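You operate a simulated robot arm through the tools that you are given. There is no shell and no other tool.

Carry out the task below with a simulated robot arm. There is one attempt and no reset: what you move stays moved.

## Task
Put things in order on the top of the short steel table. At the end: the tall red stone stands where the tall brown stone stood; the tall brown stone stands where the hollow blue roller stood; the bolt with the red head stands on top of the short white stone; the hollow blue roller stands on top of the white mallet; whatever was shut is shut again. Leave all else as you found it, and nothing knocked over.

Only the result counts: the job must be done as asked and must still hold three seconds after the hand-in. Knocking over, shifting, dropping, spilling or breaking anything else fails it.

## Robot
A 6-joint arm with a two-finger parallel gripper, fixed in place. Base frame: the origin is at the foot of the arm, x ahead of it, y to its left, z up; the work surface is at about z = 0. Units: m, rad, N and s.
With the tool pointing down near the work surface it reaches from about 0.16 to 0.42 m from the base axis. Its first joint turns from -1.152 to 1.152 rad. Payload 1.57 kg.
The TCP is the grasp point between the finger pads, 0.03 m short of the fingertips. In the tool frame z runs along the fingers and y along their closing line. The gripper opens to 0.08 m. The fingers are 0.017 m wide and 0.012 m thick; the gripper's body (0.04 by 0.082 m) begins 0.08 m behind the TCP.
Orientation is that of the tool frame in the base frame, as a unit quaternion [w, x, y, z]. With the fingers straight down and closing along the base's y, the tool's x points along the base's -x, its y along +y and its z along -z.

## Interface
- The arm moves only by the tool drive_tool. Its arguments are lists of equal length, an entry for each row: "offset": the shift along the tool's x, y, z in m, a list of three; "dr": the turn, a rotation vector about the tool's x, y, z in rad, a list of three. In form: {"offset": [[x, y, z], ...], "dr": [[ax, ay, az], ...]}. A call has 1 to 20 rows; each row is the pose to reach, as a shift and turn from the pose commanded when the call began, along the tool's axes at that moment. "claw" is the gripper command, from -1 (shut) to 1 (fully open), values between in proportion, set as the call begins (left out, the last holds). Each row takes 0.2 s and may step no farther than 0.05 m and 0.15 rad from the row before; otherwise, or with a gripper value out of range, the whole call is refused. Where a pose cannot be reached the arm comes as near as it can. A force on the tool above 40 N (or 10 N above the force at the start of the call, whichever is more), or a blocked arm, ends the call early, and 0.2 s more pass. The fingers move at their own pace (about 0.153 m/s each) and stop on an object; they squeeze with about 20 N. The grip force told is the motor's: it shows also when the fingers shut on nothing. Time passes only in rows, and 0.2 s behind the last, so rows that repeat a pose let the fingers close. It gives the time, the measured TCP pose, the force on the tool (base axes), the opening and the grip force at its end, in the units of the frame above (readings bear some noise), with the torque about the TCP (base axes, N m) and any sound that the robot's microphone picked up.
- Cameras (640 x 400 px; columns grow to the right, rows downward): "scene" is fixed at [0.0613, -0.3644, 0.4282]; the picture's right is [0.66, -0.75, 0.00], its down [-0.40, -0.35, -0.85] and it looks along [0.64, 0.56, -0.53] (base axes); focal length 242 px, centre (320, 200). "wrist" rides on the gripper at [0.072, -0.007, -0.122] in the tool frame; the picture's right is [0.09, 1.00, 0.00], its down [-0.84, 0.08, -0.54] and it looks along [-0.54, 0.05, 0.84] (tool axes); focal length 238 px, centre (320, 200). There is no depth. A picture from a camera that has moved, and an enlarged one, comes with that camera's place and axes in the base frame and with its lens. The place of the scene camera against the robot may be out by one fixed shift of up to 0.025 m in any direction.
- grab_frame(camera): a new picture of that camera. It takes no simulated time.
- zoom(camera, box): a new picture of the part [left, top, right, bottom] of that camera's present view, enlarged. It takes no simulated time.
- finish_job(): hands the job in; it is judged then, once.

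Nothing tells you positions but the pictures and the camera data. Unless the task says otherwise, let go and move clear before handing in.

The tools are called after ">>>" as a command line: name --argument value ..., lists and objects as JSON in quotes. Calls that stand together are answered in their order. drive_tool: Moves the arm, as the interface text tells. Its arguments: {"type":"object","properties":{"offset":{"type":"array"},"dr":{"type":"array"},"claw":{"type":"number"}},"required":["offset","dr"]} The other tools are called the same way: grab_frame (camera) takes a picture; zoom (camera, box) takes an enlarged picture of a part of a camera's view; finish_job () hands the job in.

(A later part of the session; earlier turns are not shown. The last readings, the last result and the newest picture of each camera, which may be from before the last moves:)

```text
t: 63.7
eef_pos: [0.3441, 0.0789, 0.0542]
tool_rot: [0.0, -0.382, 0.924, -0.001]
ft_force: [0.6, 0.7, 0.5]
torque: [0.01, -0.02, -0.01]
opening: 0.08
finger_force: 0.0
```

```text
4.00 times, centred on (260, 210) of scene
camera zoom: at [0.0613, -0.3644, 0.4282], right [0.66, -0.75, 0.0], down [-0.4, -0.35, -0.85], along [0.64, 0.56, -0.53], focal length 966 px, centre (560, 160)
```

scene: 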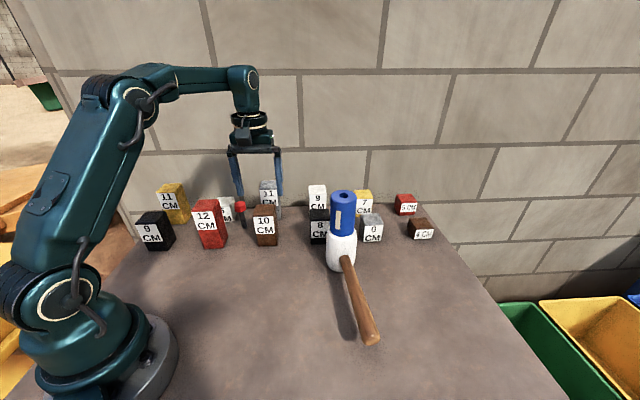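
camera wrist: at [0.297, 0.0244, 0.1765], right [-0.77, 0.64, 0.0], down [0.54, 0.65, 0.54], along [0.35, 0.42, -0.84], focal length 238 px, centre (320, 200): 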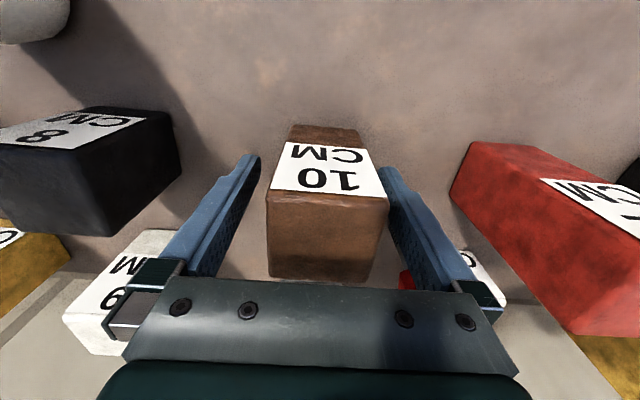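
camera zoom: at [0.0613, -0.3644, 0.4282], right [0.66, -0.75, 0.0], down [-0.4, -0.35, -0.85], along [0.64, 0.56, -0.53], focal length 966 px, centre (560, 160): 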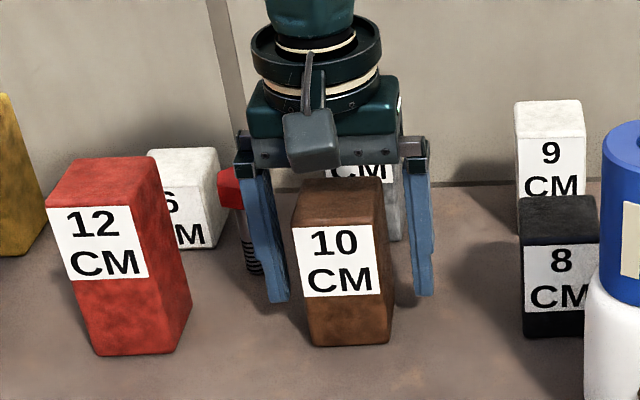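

The brown stone is well centred; its original centre is (0.342, 0.081). Closing now, then a slow test lift.

>>> drive_tool --offset '[[0, 0.0008, 0], [0, 0.0008, 0], [0, 0.0008, 0], [0, 0.0008, 0]]' --dr '[[0, 0, 0], [0, 0, 0], [0, 0, 0], [0, 0, 0]]' --claw -1

>>> drive_tool --offset '[[0, 0, -0.001], [0, 0, -0.002], [0, 0, -0.004], [0, 0, -0.007], [0, 0, -0.01]]' --dr '[[0, 0, 0], [0, 0, 0], [0, 0, 0], [0, 0, 0], [0, 0, 0]]'

>>> grab_frame --camera "wrist"

>>> zoom --camera "scene" --box '[180, 160, 340, 260]'

```text
t: 64.7
eef_pos: [0.3426, 0.0797, 0.0542]
tool_rot: [0.0, -0.382, 0.924, 0.001]
ft_force: [0.9, -0.3, 0.3]
torque: [-0.02, -0.01, -0.02]
opening: 0.0499
finger_force: 20.2
```

```text
t: 65.9
eef_pos: [0.3409, 0.0787, 0.0669]
tool_rot: [0.0, -0.383, 0.924, 0.0]
ft_force: [0.3, -0.1, -6.3]
torque: [0.0, -0.03, -0.02]
opening: 0.0497
finger_force: 19.9
```

```text
taken
camera wrist: at [0.2954, 0.0238, 0.1882], right [-0.77, 0.64, 0.0], down [0.54, 0.65, 0.54], along [0.35, 0.42, -0.84], focal length 238 px, centre (320, 200)
```

wrist: 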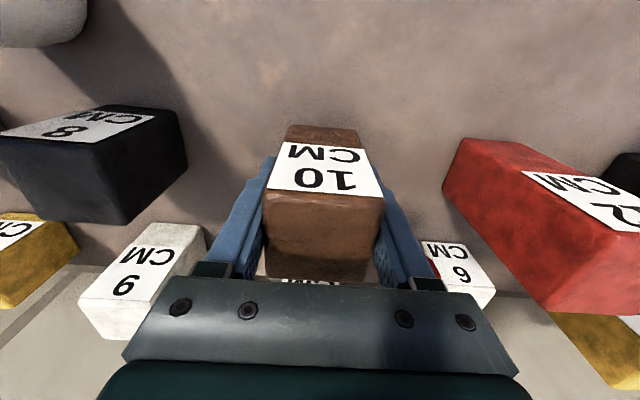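

```text
4.00 times, centred on (260, 210) of scene
camera zoom: at [0.0614, -0.3644, 0.4282], right [0.66, -0.75, 0.0], down [-0.4, -0.35, -0.85], along [0.64, 0.56, -0.53], focal length 966 px, centre (560, 160)
```

zoom: 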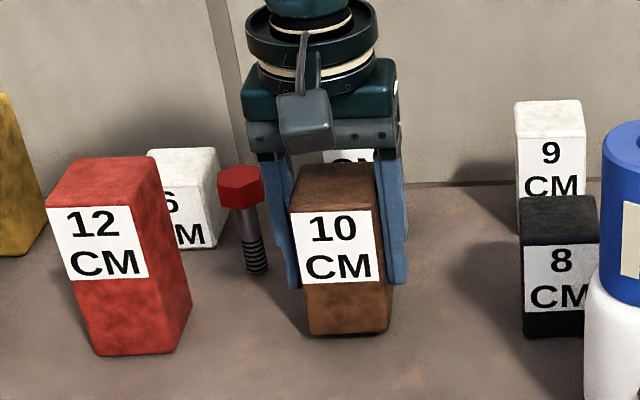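

The brown stone is held (≈6 N). I'll carry it inward and up, clear of the red stone.

>>> drive_tool --offset '[[0.0024, 0.0006, -0.0032], [0.0081, 0.002, -0.0107], [0.0156, 0.004, -0.0208], [0.0237, 0.006, -0.0315], [0.0318, 0.008, -0.0422], [0.0398, 0.0101, -0.0529], [0.0474, 0.012, -0.063], [0.0538, 0.0175, -0.0728], [0.0612, 0.0237, -0.084], [0.069, 0.0303, -0.0959], [0.0768, 0.0369, -0.1078], [0.0842, 0.0431, -0.119], [0.0902, 0.0482, -0.1281], [0.0934, 0.0509, -0.133]]' --dr '[[0, 0, 0], [0, 0, 0], [0, 0, 0], [0, 0, 0], [0, 0, 0], [0, 0, 0], [0, 0, 0], [0, 0, 0], [0, 0, 0], [0, 0, 0], [0, 0, 0], [0, 0, 0], [0, 0, 0], [0, 0, 0]]'

>>> grab_frame --camera "wrist"

>>> grab_frame --camera "scene"

```text
t: 68.9
eef_pos: [0.2394, 0.048, 0.1983]
tool_rot: [0.0, -0.384, 0.923, 0.001]
ft_force: [0.0, -0.7, -6.2]
torque: [0.04, 0.01, 0.01]
opening: 0.0498
finger_force: 19.9
```

```text
taken
camera wrist: at [0.193, -0.0057, 0.321], right [-0.77, 0.64, 0.0], down [0.54, 0.65, 0.54], along [0.35, 0.42, -0.84], focal length 238 px, centre (320, 200)
```

wrist: 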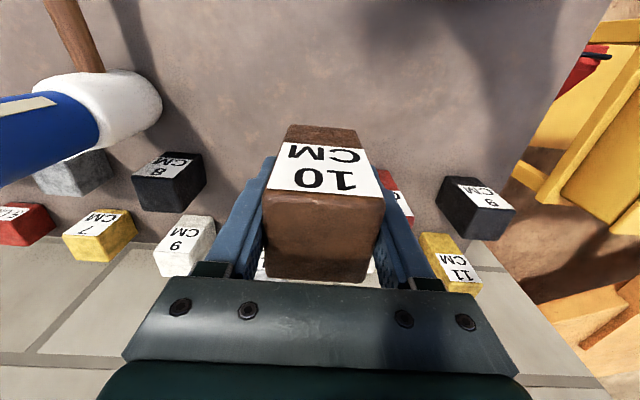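

```text
taken
```

scene: 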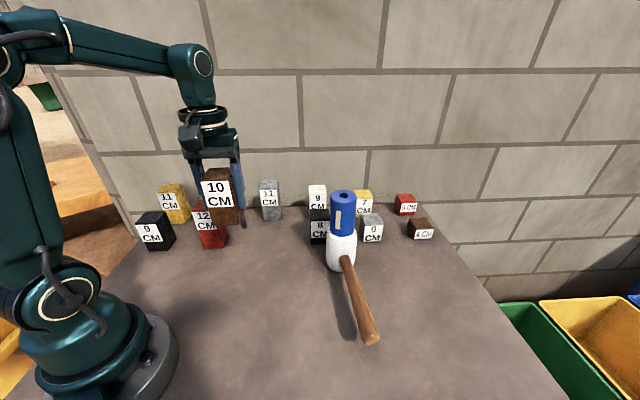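

>>> drive_tool --offset '[[-0.0004, 0.004, 0], [-0.0015, 0.015, 0], [-0.0031, 0.0312, 0], [-0.0051, 0.0509, 0], [-0.0073, 0.0723, 0], [-0.0094, 0.0936, 0], [-0.0114, 0.1133, 0], [-0.013, 0.1295, 0], [-0.0141, 0.1405, 0], [-0.0145, 0.1445, 0], [-0.0145, 0.1445, 0]]' --dr '[[0, 0, 0], [0, 0, 0], [0, 0, 0], [0, 0, 0], [0, 0, 0], [0, 0, 0], [0, 0, 0], [0, 0, 0], [0, 0, 0], [0, 0, 0], [0, 0, 0]]'

>>> grab_frame --camera "wrist"

>>> grab_frame --camera "scene"

```text
t: 71.3
eef_pos: [0.1467, 0.1631, 0.1979]
tool_rot: [0.0, -0.382, 0.924, 0.0]
ft_force: [-0.1, 0.7, -6.9]
torque: [-0.03, 0.02, -0.01]
opening: 0.0498
finger_force: 20.3
```

```text
taken
camera wrist: at [0.1009, 0.1076, 0.3206], right [-0.77, 0.64, 0.0], down [0.54, 0.65, 0.54], along [0.35, 0.42, -0.84], focal length 238 px, centre (320, 200)
```

wrist: 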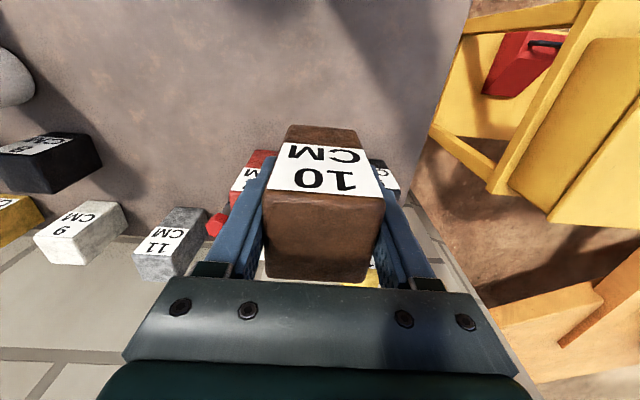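

```text
taken
```

scene: 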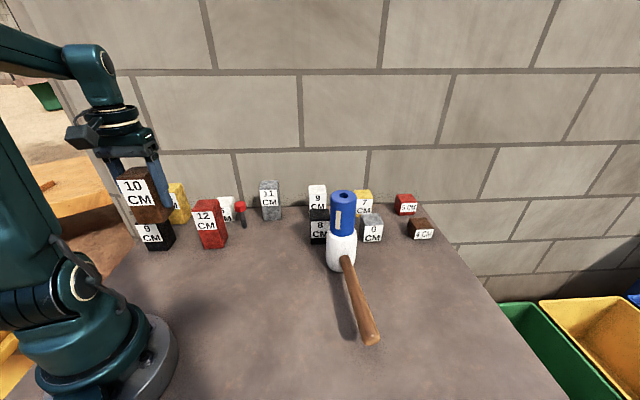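

>>> drive_tool --offset '[[0, 0, 0.004], [0, 0, 0.014], [0, 0, 0.03], [0, 0, 0.048], [0, 0, 0.066], [0, 0, 0.084], [0, 0, 0.102], [0, 0, 0.117], [0, 0, 0.127], [0, 0, 0.132], [0, 0, 0.132]]' --dr '[[0, 0, 0], [0, 0, 0], [0, 0, 0], [0, 0, 0], [0, 0, 0], [0, 0, 0], [0, 0, 0], [0, 0, 0], [0, 0, 0], [0, 0, 0], [0, 0, 0]]'

>>> grab_frame --camera "wrist"

>>> zoom --camera "scene" --box '[120, 170, 290, 280]'

```text
t: 73.7
eef_pos: [0.1481, 0.1643, 0.0658]
tool_rot: [0.0, -0.382, 0.924, 0.0]
ft_force: [0.2, -0.7, -6.6]
torque: [-0.04, 0.0, -0.01]
opening: 0.0499
finger_force: 20.1
```

```text
taken
camera wrist: at [0.1015, 0.1083, 0.1889], right [-0.77, 0.64, 0.0], down [0.54, 0.65, 0.54], along [0.35, 0.42, -0.84], focal length 238 px, centre (320, 200)
```

wrist: 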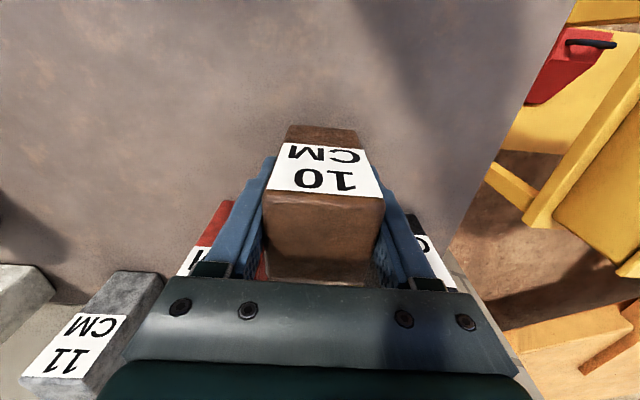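

```text
3.64 times, centred on (205, 225) of scene
camera zoom: at [0.0613, -0.3644, 0.4282], right [0.66, -0.75, 0.0], down [-0.4, -0.35, -0.85], along [0.64, 0.56, -0.53], focal length 878 px, centre (738, 109)
```

zoom: 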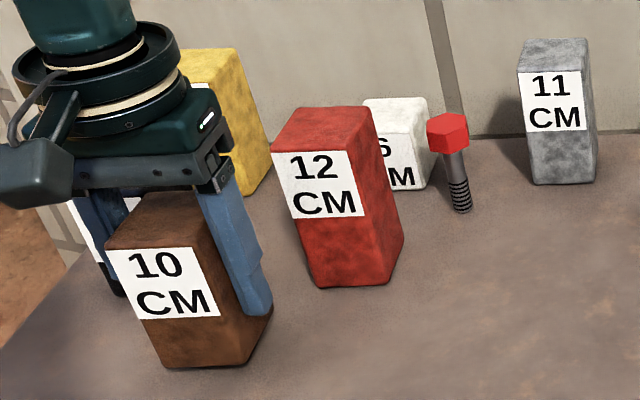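

Brown is over the roller's former spot, but readings suggest it is about 3 mm too far in +y. I'll correct and lower.

>>> drive_tool --offset '[[0.0016, -0.0009, 0], [0.0032, -0.0018, 0], [0.0032, -0.0018, 0.004], [0.0032, -0.0018, 0.007], [0.0032, -0.0018, 0.009]]' --dr '[[0, 0, 0], [0, 0, 0], [0, 0, 0], [0, 0, 0], [0, 0, 0]]'

>>> drive_tool --offset '[[0, 0, 0.0005], [0, 0, 0.001], [0, 0, 0.001]]' --dr '[[0, 0, 0], [0, 0, 0], [0, 0, 0]]'

```text
t: 74.9
eef_pos: [0.1462, 0.1594, 0.0578]
tool_rot: [0.0, -0.382, 0.924, 0.0]
ft_force: [-0.6, 0.6, -6.3]
torque: [-0.02, 0.03, 0.0]
opening: 0.0498
finger_force: 19.6
```

```text
t: 75.7
eef_pos: [0.1481, 0.1595, 0.0555]
tool_rot: [0.0, -0.383, 0.924, 0.0]
ft_force: [0.1, -0.3, -6.7]
torque: [-0.01, 0.03, 0.05]
opening: 0.0501
finger_force: 19.5
```

>>> drive_tool --offset '[[0, 0, 0.0005], [0, 0, 0.001], [0, 0, 0.001]]' --dr '[[0, 0, 0], [0, 0, 0], [0, 0, 0]]'

>>> drive_tool --offset '[[0, 0, 0.0005], [0, 0, 0.0007], [0, 0, 0.0007]]' --dr '[[0, 0, 0], [0, 0, 0], [0, 0, 0]]'

```text
t: 76.5
eef_pos: [0.146, 0.1585, 0.0555]
tool_rot: [0.0, -0.383, 0.924, -0.001]
ft_force: [0.4, -0.2, -6.3]
torque: [-0.01, 0.0, -0.01]
opening: 0.0499
finger_force: 19.9
```

```text
t: 77.3
eef_pos: [0.1473, 0.1585, 0.0551]
tool_rot: [0.0, -0.383, 0.924, 0.0]
ft_force: [-0.4, 0.6, -5.6]
torque: [-0.03, 0.02, 0.03]
opening: 0.0497
finger_force: 19.7
```

>>> drive_tool --offset '[[0, 0, 0.0005], [0, 0, 0.0007], [0, 0, 0.0007]]' --dr '[[0, 0, 0], [0, 0, 0], [0, 0, 0]]'

>>> zoom --camera "scene" --box '[120, 170, 290, 280]'

```text
t: 78.1
eef_pos: [0.1474, 0.1583, 0.0536]
tool_rot: [0.0, -0.382, 0.924, 0.0]
ft_force: [0.3, 0.3, -5.9]
torque: [-0.02, 0.04, -0.01]
opening: 0.0497
finger_force: 19.7
```

```text
3.64 times, centred on (205, 225) of scene
camera zoom: at [0.0613, -0.3644, 0.4282], right [0.66, -0.75, 0.0], down [-0.4, -0.35, -0.85], along [0.64, 0.56, -0.53], focal length 878 px, centre (738, 109)
```

zoom: 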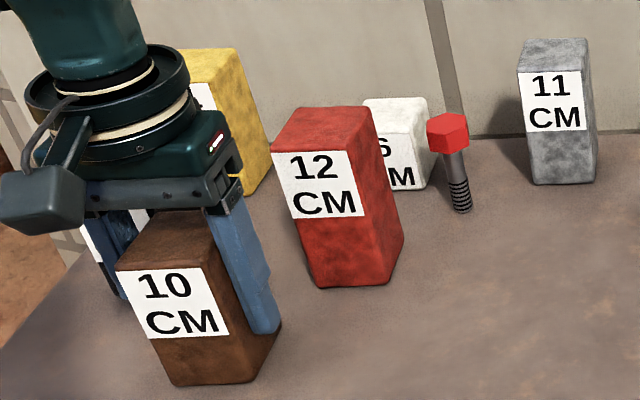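

The base centre now matches the roller's former base in the scene view. I'll keep lowering to contact.

>>> drive_tool --offset '[[0, 0, 0.0005], [0, 0, 0.0008], [0, 0, 0.0008]]' --dr '[[0, 0, 0], [0, 0, 0], [0, 0, 0]]'

>>> drive_tool --offset '[[0, 0, 0.0005], [0, 0, 0.0008], [0, 0, 0.0008]]' --dr '[[0, 0, 0], [0, 0, 0], [0, 0, 0]]'

```text
t: 78.9
eef_pos: [0.1471, 0.1584, 0.0537]
tool_rot: [0.001, -0.383, 0.924, 0.002]
ft_force: [-3.9, 0.2, 17.8]
torque: [-0.22, -0.26, -0.05]
opening: 0.0499
finger_force: 19.7
```

```text
t: 79.7
eef_pos: [0.147, 0.1588, 0.0514]
tool_rot: [0.0, -0.383, 0.924, 0.001]
ft_force: [5.7, -1.0, 18.2]
torque: [-0.14, -0.25, -0.05]
opening: 0.05
finger_force: 19.8
```

Contact. I'll ease up slightly, open, and rise straight up.

>>> drive_tool --offset '[[0, 0, -0.0007], [0, 0, -0.001]]' --dr '[[0, 0, 0], [0, 0, 0]]'

>>> drive_tool --offset '[[0, 0, 0], [0, 0, 0], [0, 0, 0]]' --dr '[[0, 0, 0], [0, 0, 0], [0, 0, 0]]' --claw 1

>>> drive_tool --offset '[[0, 0, -0.02], [0, 0, -0.06], [0, 0, -0.1], [0, 0, -0.14], [0, 0, -0.14]]' --dr '[[0, 0, 0], [0, 0, 0], [0, 0, 0], [0, 0, 0], [0, 0, 0]]'

>>> grab_frame --camera "wrist"

>>> grab_frame --camera "scene"

```text
t: 80.3
eef_pos: [0.1462, 0.1575, 0.052]
tool_rot: [-0.002, -0.383, 0.924, -0.001]
ft_force: [-0.8, -0.6, -6.9]
torque: [-0.03, 0.04, 0.01]
opening: 0.0498
finger_force: 20.3
```

```text
t: 81.1
eef_pos: [0.1468, 0.1599, 0.0528]
tool_rot: [0.0, -0.382, 0.924, 0.0]
ft_force: [-0.8, -0.1, -0.6]
torque: [0.0, 0.01, 0.01]
opening: 0.0799
finger_force: 0.1
```

```text
t: 82.3
eef_pos: [0.1481, 0.1563, 0.1945]
tool_rot: [0.0, -0.382, 0.924, 0.001]
ft_force: [0.6, 0.6, -1.2]
torque: [-0.01, 0.02, 0.02]
opening: 0.0801
finger_force: 0.0
```

```text
taken
camera wrist: at [0.1011, 0.1034, 0.3173], right [-0.77, 0.64, 0.0], down [0.54, 0.65, 0.54], along [0.35, 0.42, -0.84], focal length 238 px, centre (320, 200)
```

wrist: 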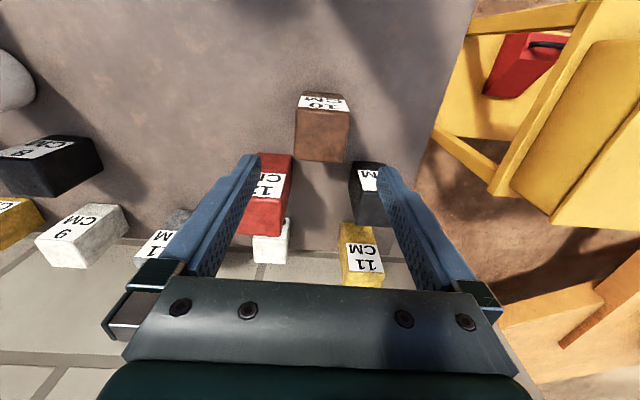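

```text
taken
```

scene: 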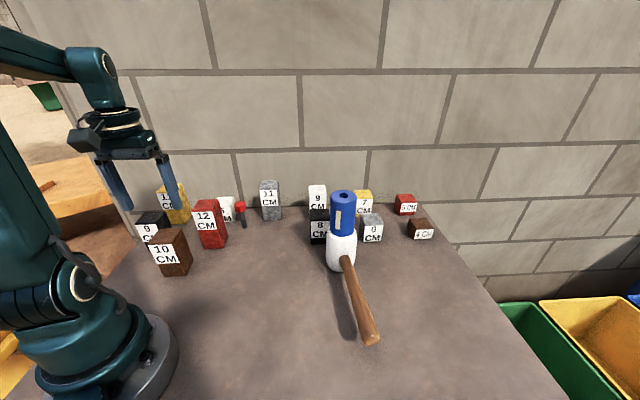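

>>> zoom --camera "scene" --box '[120, 170, 290, 280]'

>>> zoom --camera "wrist" --box '[256, 80, 384, 160]'

>>> zoom --camera "wrist" --box '[220, 130, 348, 210]'

```text
3.64 times, centred on (205, 225) of scene
camera zoom: at [0.0613, -0.3644, 0.4282], right [0.66, -0.75, 0.0], down [-0.4, -0.35, -0.85], along [0.64, 0.56, -0.53], focal length 878 px, centre (738, 109)
```

zoom: 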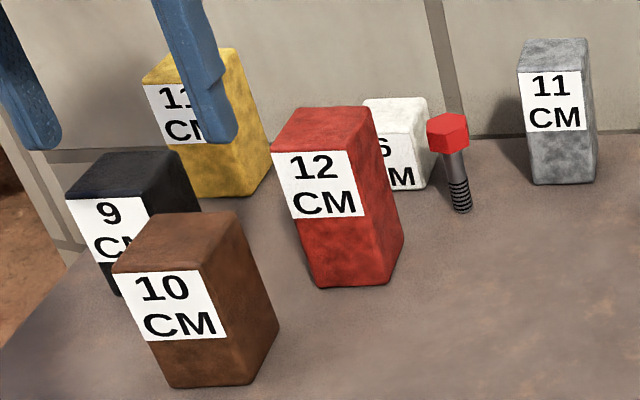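

```text
5.00 times, centred on (320, 120) of wrist
camera zoom: at [0.1011, 0.1034, 0.3173], right [-0.77, 0.64, 0.0], down [0.54, 0.65, 0.54], along [0.35, 0.42, -0.84], focal length 1192 px, centre (320, 600)
```

zoom: 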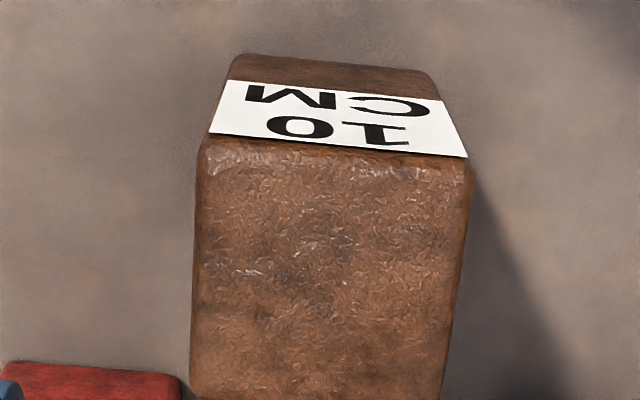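

```text
5.00 times, centred on (284, 170) of wrist
camera zoom: at [0.1011, 0.1034, 0.3173], right [-0.77, 0.64, 0.0], down [0.54, 0.65, 0.54], along [0.35, 0.42, -0.84], focal length 1192 px, centre (500, 350)
```

zoom: 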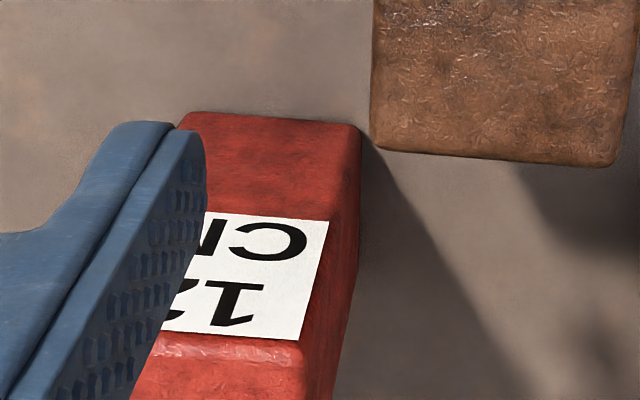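

Brown stands within about 2 mm of the roller's old place. Next is the tall red stone; I'll move above it for an aligned look.

>>> drive_tool --offset '[[-0.0283, -0.0188, 0], [-0.0566, -0.0376, 0], [-0.0849, -0.0564, 0], [-0.0849, -0.0564, 0]]' --dr '[[0, 0, 0], [0, 0, 0], [0, 0, 0], [0, 0, 0]]'

>>> grab_frame --camera "wrist"

>>> zoom --camera "wrist" --box '[240, 80, 400, 180]'

```text
t: 83.3
eef_pos: [0.2471, 0.1774, 0.1962]
tool_rot: [0.0, -0.383, 0.924, 0.0]
ft_force: [-0.3, 0.1, -1.1]
torque: [0.02, 0.02, 0.01]
opening: 0.08
finger_force: 0.0
```

```text
taken
camera wrist: at [0.2008, 0.1219, 0.3193], right [-0.77, 0.64, 0.0], down [0.54, 0.65, 0.54], along [0.35, 0.42, -0.84], focal length 238 px, centre (320, 200)
```

wrist: 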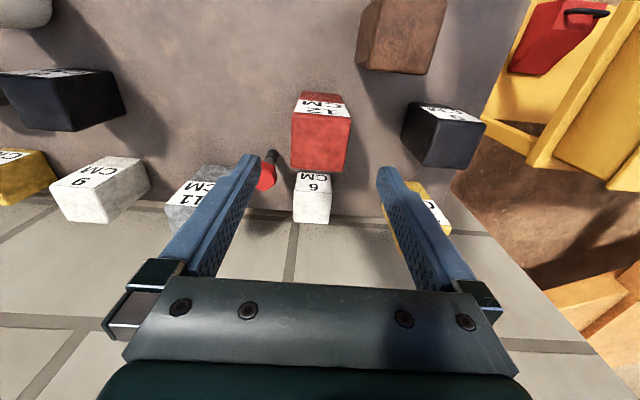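

```text
4.00 times, centred on (320, 130) of wrist
camera zoom: at [0.2008, 0.1219, 0.3193], right [-0.77, 0.64, 0.0], down [0.54, 0.65, 0.54], along [0.35, 0.42, -0.84], focal length 953 px, centre (320, 480)
```

zoom: 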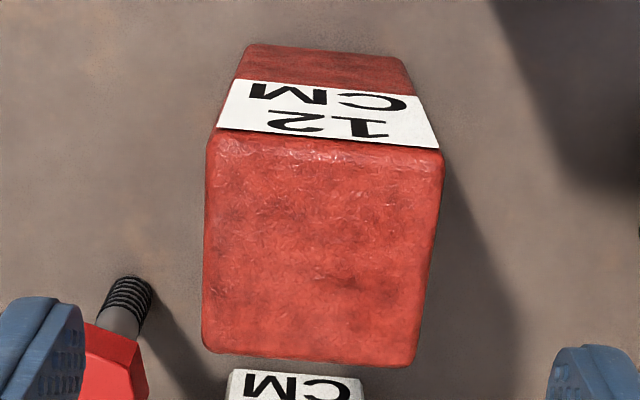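

The red stone centre is at (0.2475, 0.176) and aligned with the tool. I'll descend around it.

>>> drive_tool --offset '[[0.0005, -0.0015, 0], [0.0005, -0.0015, 0.035], [0.0005, -0.0015, 0.075], [0.0005, -0.0015, 0.11], [0.0005, -0.0015, 0.136], [0.0005, -0.0015, 0.136]]' --dr '[[0, 0, -0.007], [0, 0, -0.007], [0, 0, -0.007], [0, 0, -0.007], [0, 0, -0.007], [0, 0, -0.007]]'

>>> grab_frame --camera "wrist"

```text
t: 84.7
eef_pos: [0.2474, 0.1784, 0.0569]
tool_rot: [0.0, -0.385, 0.923, 0.0]
ft_force: [0.2, 0.7, -0.4]
torque: [0.0, 0.04, 0.03]
opening: 0.0801
finger_force: 0.0
```

```text
taken
camera wrist: at [0.202, 0.1229, 0.1794], right [-0.77, 0.63, 0.0], down [0.53, 0.65, 0.54], along [0.34, 0.42, -0.84], focal length 238 px, centre (320, 200)
```

wrist: 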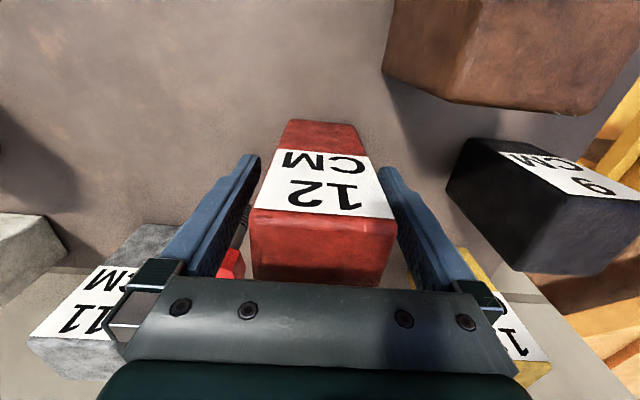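

>>> drive_tool --offset '[[0, 0, 0], [0, 0, 0], [0, 0, 0], [0, 0, 0]]' --dr '[[0, 0, 0], [0, 0, 0], [0, 0, 0], [0, 0, 0]]' --claw -1

>>> drive_tool --offset '[[0, 0, -0.001], [0, 0, -0.002], [0, 0, -0.004], [0, 0, -0.007], [0, 0, -0.01]]' --dr '[[0, 0, 0], [0, 0, 0], [0, 0, 0], [0, 0, 0], [0, 0, 0]]'

>>> grab_frame --camera "wrist"

>>> zoom --camera "scene" --box '[140, 160, 300, 280]'

```text
t: 85.7
eef_pos: [0.2487, 0.1786, 0.0566]
tool_rot: [0.0, -0.385, 0.923, 0.0]
ft_force: [2.3, 0.1, 0.0]
torque: [0.02, -0.12, -0.01]
opening: 0.05
finger_force: 19.9
```

```text
t: 86.9
eef_pos: [0.2486, 0.1775, 0.0686]
tool_rot: [0.0, -0.386, 0.922, 0.0]
ft_force: [0.0, 0.2, -6.9]
torque: [0.0, -0.02, -0.02]
opening: 0.0501
finger_force: 19.9
```

```text
taken
camera wrist: at [0.2018, 0.1222, 0.1911], right [-0.77, 0.63, 0.0], down [0.53, 0.65, 0.54], along [0.34, 0.42, -0.84], focal length 238 px, centre (320, 200)
```

wrist: 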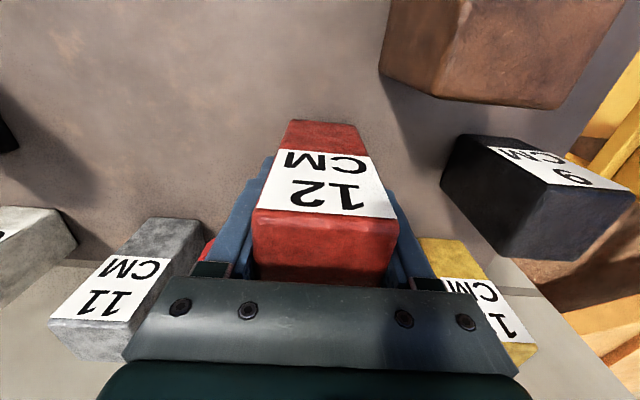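

```text
3.33 times, centred on (220, 220) of scene
camera zoom: at [0.0614, -0.3644, 0.4282], right [0.66, -0.75, 0.0], down [-0.4, -0.35, -0.85], along [0.64, 0.56, -0.53], focal length 805 px, centre (653, 133)
```

zoom: 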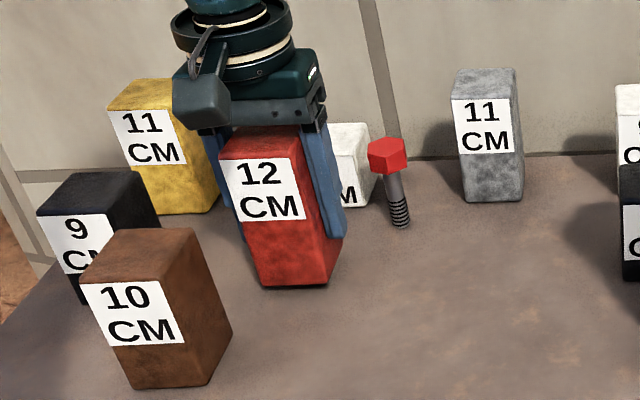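

The red stone is held. The straight path to brown's old spot clears the bolt by over 2 cm, so I'll carry it there with a small extra lift.

>>> drive_tool --offset '[[0.0001, -0.0038, -0.004], [0.0004, -0.0141, -0.01], [0.0009, -0.0294, -0.015], [0.0015, -0.0478, -0.015], [0.0021, -0.068, -0.015], [0.0027, -0.0881, -0.015], [0.0033, -0.1065, -0.015], [0.0038, -0.1218, -0.015], [0.0041, -0.1321, -0.015], [0.0042, -0.1359, -0.015], [0.0042, -0.1359, -0.015]]' --dr '[[0, 0, 0], [0, 0, 0], [0, 0, 0], [0, 0, 0], [0, 0, 0], [0, 0, 0], [0, 0, 0], [0, 0, 0], [0, 0, 0], [0, 0, 0], [0, 0, 0]]'

>>> grab_frame --camera "wrist"

>>> zoom --camera "scene" --box '[120, 170, 290, 280]'

```text
t: 89.3
eef_pos: [0.3424, 0.078, 0.0811]
tool_rot: [0.0, -0.386, 0.922, 0.0]
ft_force: [0.2, -0.6, -8.3]
torque: [0.03, 0.0, 0.02]
opening: 0.0501
finger_force: 20.0
```

```text
taken
camera wrist: at [0.296, 0.0235, 0.2048], right [-0.77, 0.63, 0.0], down [0.53, 0.65, 0.54], along [0.34, 0.42, -0.84], focal length 238 px, centre (320, 200)
```

wrist: 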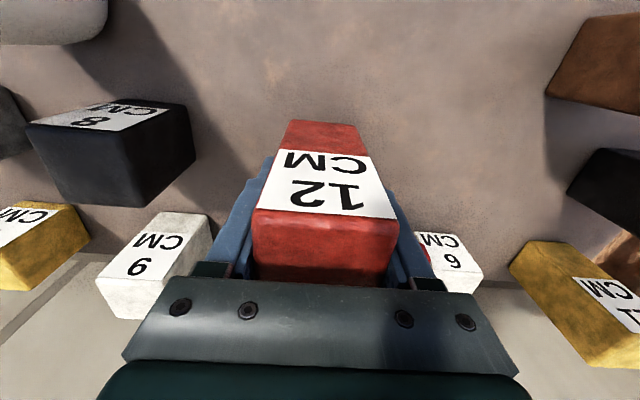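

```text
3.64 times, centred on (205, 225) of scene
camera zoom: at [0.0614, -0.3644, 0.4282], right [0.66, -0.75, 0.0], down [-0.4, -0.35, -0.85], along [0.64, 0.56, -0.53], focal length 878 px, centre (738, 109)
```

zoom: 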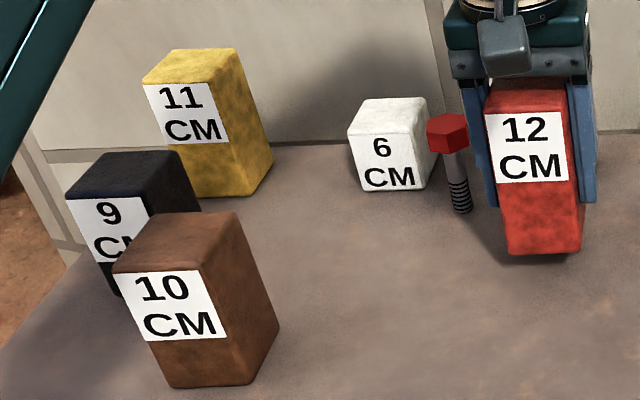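

>>> drive_tool --offset '[[0, 0, 0.003], [0, 0, 0.009], [0, 0, 0.015], [0, 0, 0.019], [0, 0, 0.021], [0, 0, 0.021]]' --dr '[[0, 0, 0], [0, 0, 0], [0, 0, 0], [0, 0, 0], [0, 0, 0], [0, 0, 0]]'

>>> zoom --camera "scene" --box '[120, 170, 290, 280]'

>>> zoom --camera "scene" --box '[216, 190, 312, 250]'

```text
t: 90.7
eef_pos: [0.3409, 0.0792, 0.0619]
tool_rot: [0.0, -0.386, 0.923, 0.001]
ft_force: [0.3, -0.1, -8.3]
torque: [0.0, 0.02, 0.0]
opening: 0.0499
finger_force: 20.3
```

```text
3.64 times, centred on (205, 225) of scene
camera zoom: at [0.0614, -0.3644, 0.4282], right [0.66, -0.75, 0.0], down [-0.4, -0.35, -0.85], along [0.64, 0.56, -0.53], focal length 878 px, centre (738, 109)
```

zoom: 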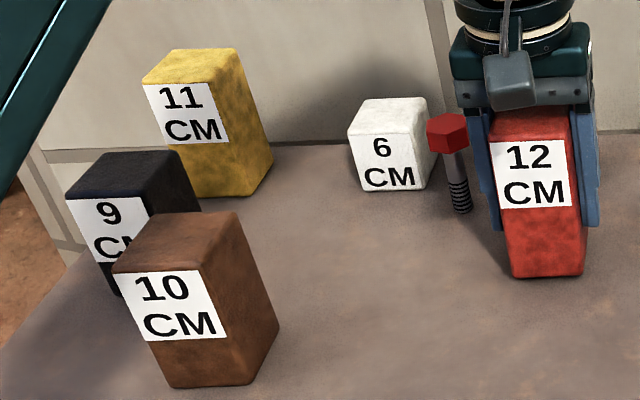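

```text
6.67 times, centred on (264, 220) of scene
camera zoom: at [0.0614, -0.3644, 0.4282], right [0.66, -0.75, 0.0], down [-0.4, -0.35, -0.85], along [0.64, 0.56, -0.53], focal length 1610 px, centre (693, 67)
```

zoom: 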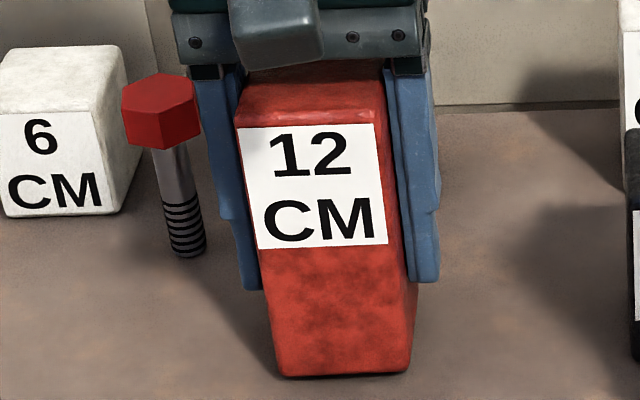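

>>> zoom --camera "wrist" --box '[230, 110, 422, 230]'

>>> grab_frame --camera "wrist"

```text
3.33 times, centred on (326, 170) of wrist
camera zoom: at [0.2954, 0.0229, 0.1846], right [-0.77, 0.63, 0.0], down [0.53, 0.65, 0.54], along [0.34, 0.42, -0.84], focal length 794 px, centre (300, 300)
```

zoom: 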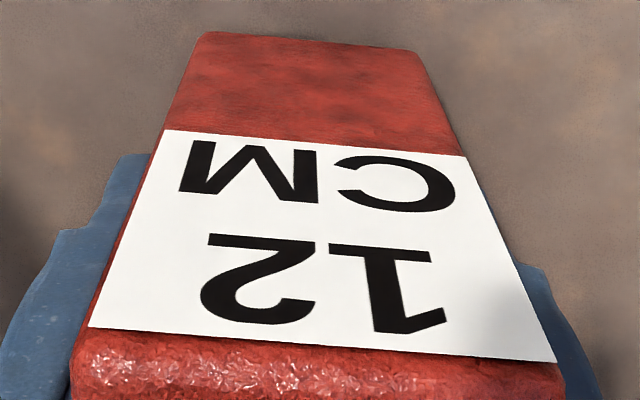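

```text
taken
camera wrist: at [0.2954, 0.0229, 0.1846], right [-0.77, 0.63, 0.0], down [0.53, 0.65, 0.54], along [0.34, 0.42, -0.84], focal length 238 px, centre (320, 200)
```

wrist: 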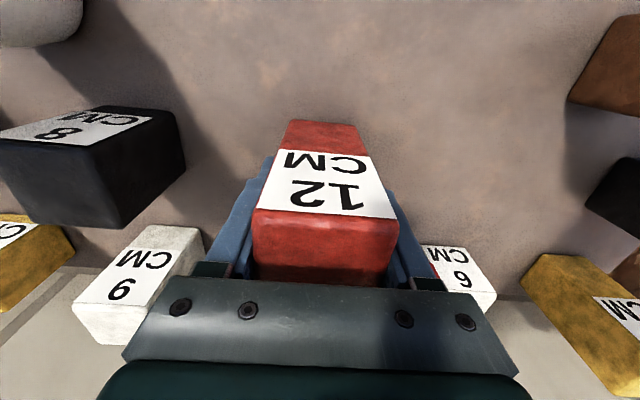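

>>> drive_tool --offset '[[0, 0, 0.001], [0, 0, 0.002], [0, 0, 0.002]]' --dr '[[0, 0, 0], [0, 0, 0], [0, 0, 0]]'

>>> zoom --camera "scene" --box '[120, 170, 290, 280]'

```text
t: 91.5
eef_pos: [0.3411, 0.0797, 0.0595]
tool_rot: [0.0, -0.386, 0.923, 0.0]
ft_force: [1.0, 0.4, -7.6]
torque: [0.05, 0.01, 0.02]
opening: 0.0497
finger_force: 19.5
```

```text
3.64 times, centred on (205, 225) of scene
camera zoom: at [0.0614, -0.3644, 0.4282], right [0.66, -0.75, 0.0], down [-0.4, -0.35, -0.85], along [0.64, 0.56, -0.53], focal length 878 px, centre (738, 109)
```

zoom: 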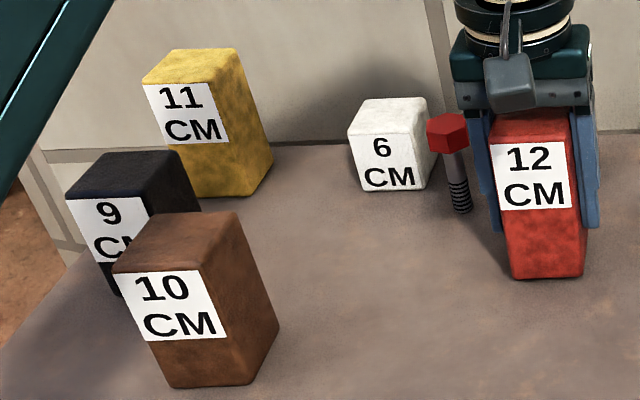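

>>> drive_tool --offset '[[0, 0, 0.0005], [0, 0, 0.001], [0, 0, 0.001]]' --dr '[[0, 0, 0], [0, 0, 0], [0, 0, 0]]'

>>> drive_tool --offset '[[0, 0, 0.0005], [0, 0, 0.001], [0, 0, 0.001]]' --dr '[[0, 0, 0], [0, 0, 0], [0, 0, 0]]'

```text
t: 92.3
eef_pos: [0.3417, 0.0797, 0.0584]
tool_rot: [0.0, -0.386, 0.922, 0.001]
ft_force: [0.1, 0.1, -8.1]
torque: [-0.03, 0.03, 0.01]
opening: 0.05
finger_force: 20.1
```

```text
t: 93.1
eef_pos: [0.3411, 0.0792, 0.0567]
tool_rot: [0.0, -0.386, 0.923, 0.0]
ft_force: [0.5, 0.1, -8.5]
torque: [0.0, 0.0, 0.0]
opening: 0.05
finger_force: 20.4
```

>>> zoom --camera "scene" --box '[120, 170, 290, 280]'

>>> zoom --camera "scene" --box '[216, 200, 312, 260]'

```text
3.64 times, centred on (205, 225) of scene
camera zoom: at [0.0614, -0.3644, 0.4282], right [0.66, -0.75, 0.0], down [-0.4, -0.35, -0.85], along [0.64, 0.56, -0.53], focal length 878 px, centre (738, 109)
```

zoom: 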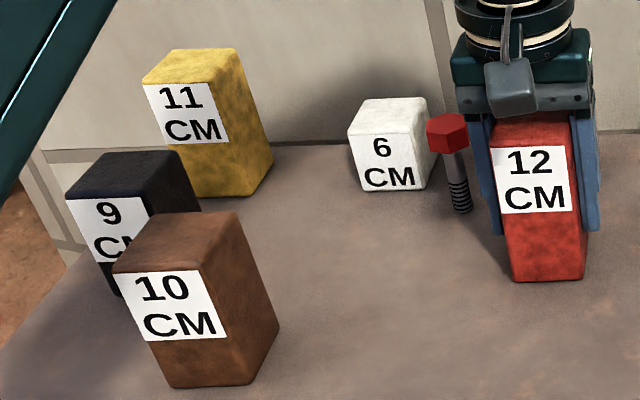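

```text
6.67 times, centred on (264, 230) of scene
camera zoom: at [0.0614, -0.3644, 0.4282], right [0.66, -0.75, 0.0], down [-0.4, -0.35, -0.85], along [0.64, 0.56, -0.53], focal length 1610 px, centre (693, 0)
```

zoom: 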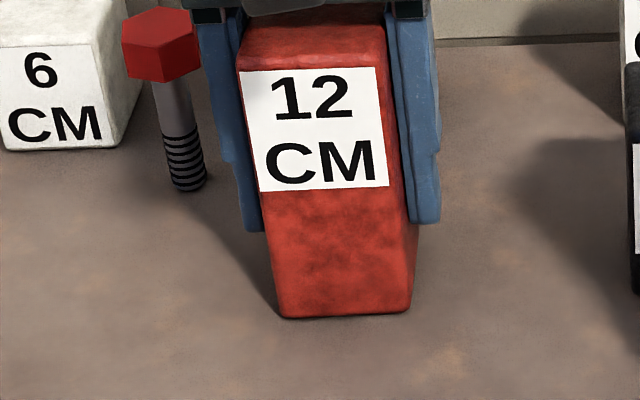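

The red base is about 3–4 px (≈3 mm) nearer the camera than brown's was. I'll lift 1 mm, nudge outward 3 mm, and set it down.

>>> drive_tool --offset '[[0, 0, -0.001], [-0.0015, 0, -0.001], [-0.003, 0, -0.001], [-0.003, 0, -0.0005], [-0.003, 0, 0.0], [-0.003, 0, 0.0005]]' --dr '[[0, 0, 0], [0, 0, 0], [0, 0, 0], [0, 0, 0], [0, 0, 0], [0, 0, 0]]'

>>> drive_tool --offset '[[0, 0, 0.0005], [0, 0, 0.001], [0, 0, 0.001]]' --dr '[[0, 0, 0], [0, 0, 0], [0, 0, 0]]'

```text
t: 94.5
eef_pos: [0.3435, 0.0807, 0.0566]
tool_rot: [0.0, -0.386, 0.922, 0.0]
ft_force: [0.0, -0.1, -7.2]
torque: [0.04, -0.01, -0.06]
opening: 0.0501
finger_force: 19.3
```

```text
t: 95.3
eef_pos: [0.3439, 0.0814, 0.0553]
tool_rot: [0.001, -0.386, 0.923, 0.0]
ft_force: [-2.3, 2.9, 13.5]
torque: [-0.2, 0.55, -0.1]
opening: 0.05
finger_force: 20.9
```

>>> drive_tool --offset '[[0, 0, -0.0006], [0, 0, -0.0008]]' --dr '[[0, 0, 0], [0, 0, 0]]'

>>> drive_tool --offset '[[0, 0, 0], [0, 0, 0], [0, 0, 0]]' --dr '[[0, 0, 0], [0, 0, 0], [0, 0, 0]]' --claw 1

>>> drive_tool --offset '[[0, 0, -0.02], [0, 0, -0.06], [0, 0, -0.09], [0, 0, -0.118], [0, 0, -0.118]]' --dr '[[0, 0, 0], [0, 0, 0], [0, 0, 0], [0, 0, 0], [0, 0, 0]]'

>>> grab_frame --camera "wrist"

>>> zoom --camera "scene" --box '[120, 170, 290, 280]'

```text
t: 95.9
eef_pos: [0.3431, 0.0813, 0.0566]
tool_rot: [0.0, -0.386, 0.923, 0.001]
ft_force: [0.3, -3.3, 5.6]
torque: [0.23, -0.02, 0.03]
opening: 0.0498
finger_force: 20.0
```

```text
t: 96.7
eef_pos: [0.3436, 0.0808, 0.0568]
tool_rot: [-0.001, -0.387, 0.922, 0.0]
ft_force: [0.1, -0.8, -0.2]
torque: [0.01, -0.01, -0.02]
opening: 0.0799
finger_force: 0.0
```

```text
t: 97.9
eef_pos: [0.3437, 0.082, 0.1742]
tool_rot: [0.0, -0.386, 0.922, 0.0]
ft_force: [-0.1, 0.4, -0.2]
torque: [0.03, 0.02, 0.01]
opening: 0.0799
finger_force: 0.1
```

```text
taken
camera wrist: at [0.2979, 0.0267, 0.298], right [-0.77, 0.63, 0.0], down [0.53, 0.65, 0.54], along [0.34, 0.42, -0.84], focal length 238 px, centre (320, 200)
```

wrist: 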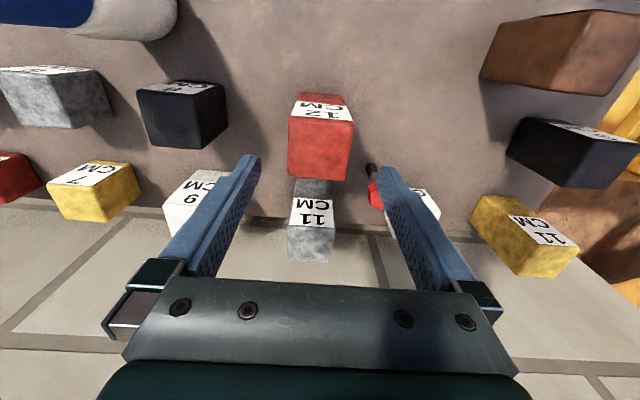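

```text
3.64 times, centred on (205, 225) of scene
camera zoom: at [0.0613, -0.3644, 0.4282], right [0.66, -0.75, 0.0], down [-0.4, -0.35, -0.85], along [0.64, 0.56, -0.53], focal length 878 px, centre (738, 109)
```

zoom: 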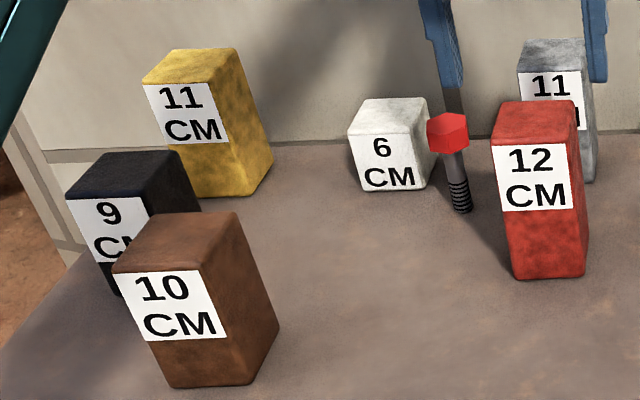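

Red now stands exactly where brown stood. Next is the bolt at (0.334, 0.178). White is far out (r≈0.41), so I'll grasp the bolt's head with the same 0.35 tilt and heading I'll use at white, with a partly open claw.

>>> drive_tool --offset '[[-0.009, 0.04, 0], [-0.0175, 0.0789, 0], [-0.0175, 0.0789, 0]]' --dr '[[0, 0, 0.064], [0, 0, 0.1276], [0, 0, 0.1276]]' --claw 0.3

>>> grab_frame --camera "wrist"

>>> zoom --camera "wrist" --box '[240, 90, 400, 190]'

```text
t: 98.7
eef_pos: [0.3014, 0.1512, 0.1747]
tool_rot: [0.0, -0.326, 0.945, 0.0]
ft_force: [1.0, 0.0, -0.1]
torque: [0.01, 0.0, 0.01]
opening: 0.0521
finger_force: 0.2
```

```text
taken
camera wrist: at [0.2487, 0.1019, 0.2978], right [-0.69, 0.73, 0.0], down [0.61, 0.58, 0.54], along [0.39, 0.37, -0.84], focal length 238 px, centre (320, 200)
```

wrist: 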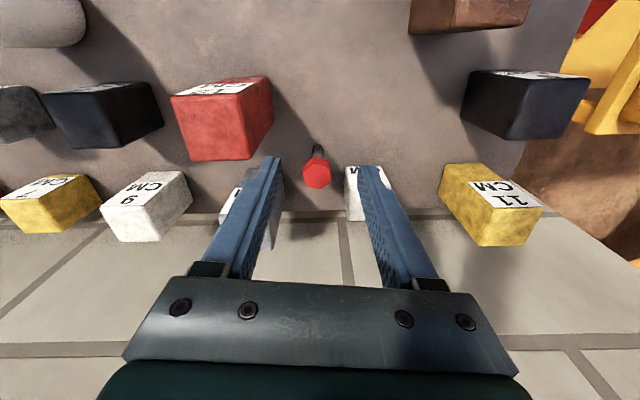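

```text
4.00 times, centred on (320, 140) of wrist
camera zoom: at [0.2487, 0.1019, 0.2978], right [-0.69, 0.73, 0.0], down [0.61, 0.58, 0.54], along [0.39, 0.37, -0.84], focal length 953 px, centre (320, 440)
```

zoom: 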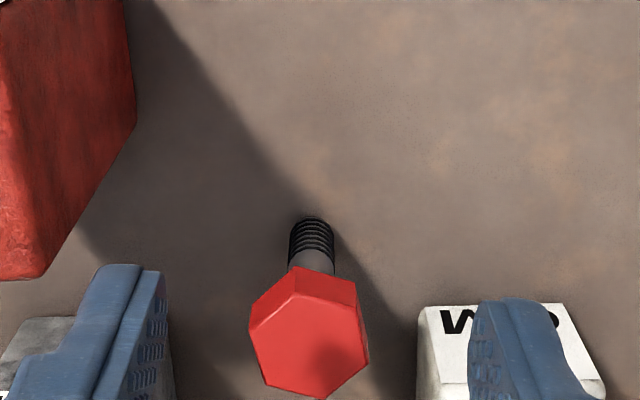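

The bolt is straight ahead of the tool: 3.8 cm in the heading direction, 0 mm lateral, about 8 cm tall. White's near corner is close to the finger path, so I'll grip the head near the fingertips with tips staying above z≈0.06. First I'll tilt and hover.

>>> drive_tool --offset '[[-0.0105, 0, 0.0], [-0.021, 0, 0.01], [-0.0314, 0, 0.025], [-0.0314, 0, 0.0395], [-0.0314, 0, 0.0395]]' --dr '[[0, -0.12, 0], [0, -0.24, 0], [0, -0.35, 0], [0, -0.35, 0], [0, -0.35, 0]]'

>>> grab_frame --camera "wrist"

>>> zoom --camera "wrist" --box '[240, 100, 400, 200]'

>>> zoom --camera "scene" --box '[170, 150, 314, 240]'

```text
t: 99.9
eef_pos: [0.3242, 0.1679, 0.1361]
tool_rot: [0.165, -0.321, 0.931, 0.056]
ft_force: [1.0, 0.8, -0.3]
torque: [-0.02, 0.01, -0.01]
opening: 0.0521
finger_force: 0.0
```

```text
taken
camera wrist: at [0.2425, 0.0954, 0.2266], right [-0.68, 0.73, -0.03], down [0.42, 0.43, 0.8], along [0.6, 0.53, -0.6], focal length 238 px, centre (320, 200)
```

wrist: 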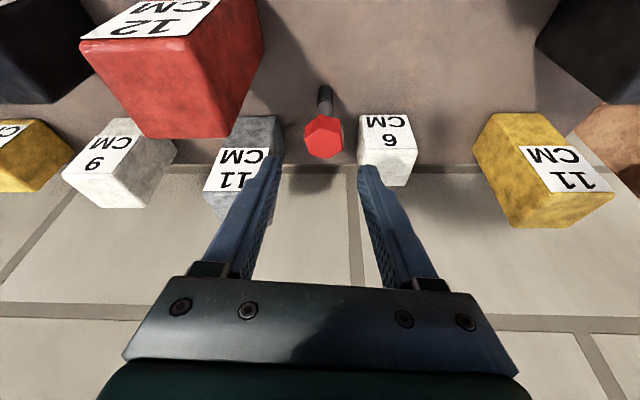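

```text
4.00 times, centred on (320, 150) of wrist
camera zoom: at [0.2425, 0.0954, 0.2266], right [-0.68, 0.73, -0.03], down [0.42, 0.43, 0.8], along [0.6, 0.53, -0.6], focal length 953 px, centre (320, 400)
```

zoom: 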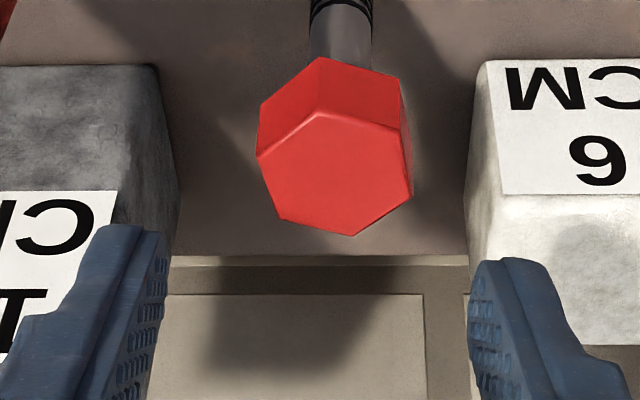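

```text
4.44 times, centred on (242, 195) of scene
camera zoom: at [0.0613, -0.3644, 0.4282], right [0.66, -0.75, 0.0], down [-0.4, -0.35, -0.85], along [0.64, 0.56, -0.53], focal length 1073 px, centre (667, 222)
```

zoom: 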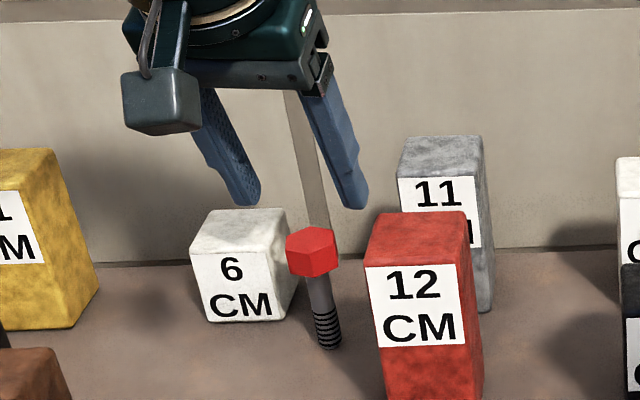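

The hex flats are rotated about 19.5° from my pads. I'll yaw the tool by 0.34 rad to align with them, which also gains clearance from white, and centre on the bolt.

>>> drive_tool --offset '[[-0.001, -0.0001, 0.0004], [-0.002, -0.0002, 0.0007], [-0.0031, -0.0003, 0.0011], [-0.0031, -0.0003, 0.0011]]' --dr '[[-0.0389, 0, -0.1065], [-0.0777, 0, -0.2129], [-0.1166, 0, -0.3194], [-0.1166, 0, -0.3194]]'

>>> grab_frame --camera "wrist"

>>> zoom --camera "wrist" --box '[240, 100, 400, 200]'

```text
t: 100.9
eef_pos: [0.3268, 0.1687, 0.1365]
tool_rot: [0.153, -0.475, 0.862, 0.084]
ft_force: [0.0, -0.5, 0.2]
torque: [-0.01, 0.02, -0.03]
opening: 0.052
finger_force: 0.1
```

```text
taken
camera wrist: at [0.2738, 0.0742, 0.226], right [-0.89, 0.46, -0.03], down [0.26, 0.55, 0.8], along [0.38, 0.7, -0.6], focal length 238 px, centre (320, 200)
```

wrist: 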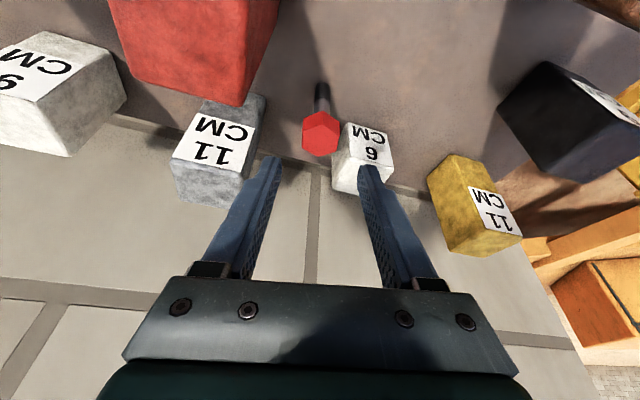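

```text
4.00 times, centred on (320, 150) of wrist
camera zoom: at [0.2738, 0.0742, 0.226], right [-0.89, 0.46, -0.03], down [0.26, 0.55, 0.8], along [0.38, 0.7, -0.6], focal length 953 px, centre (320, 400)
```

zoom: 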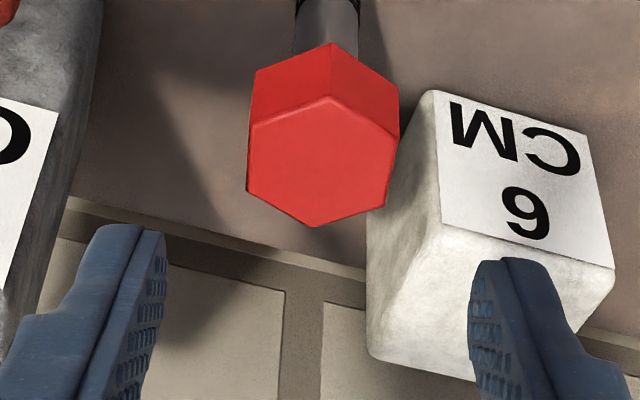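

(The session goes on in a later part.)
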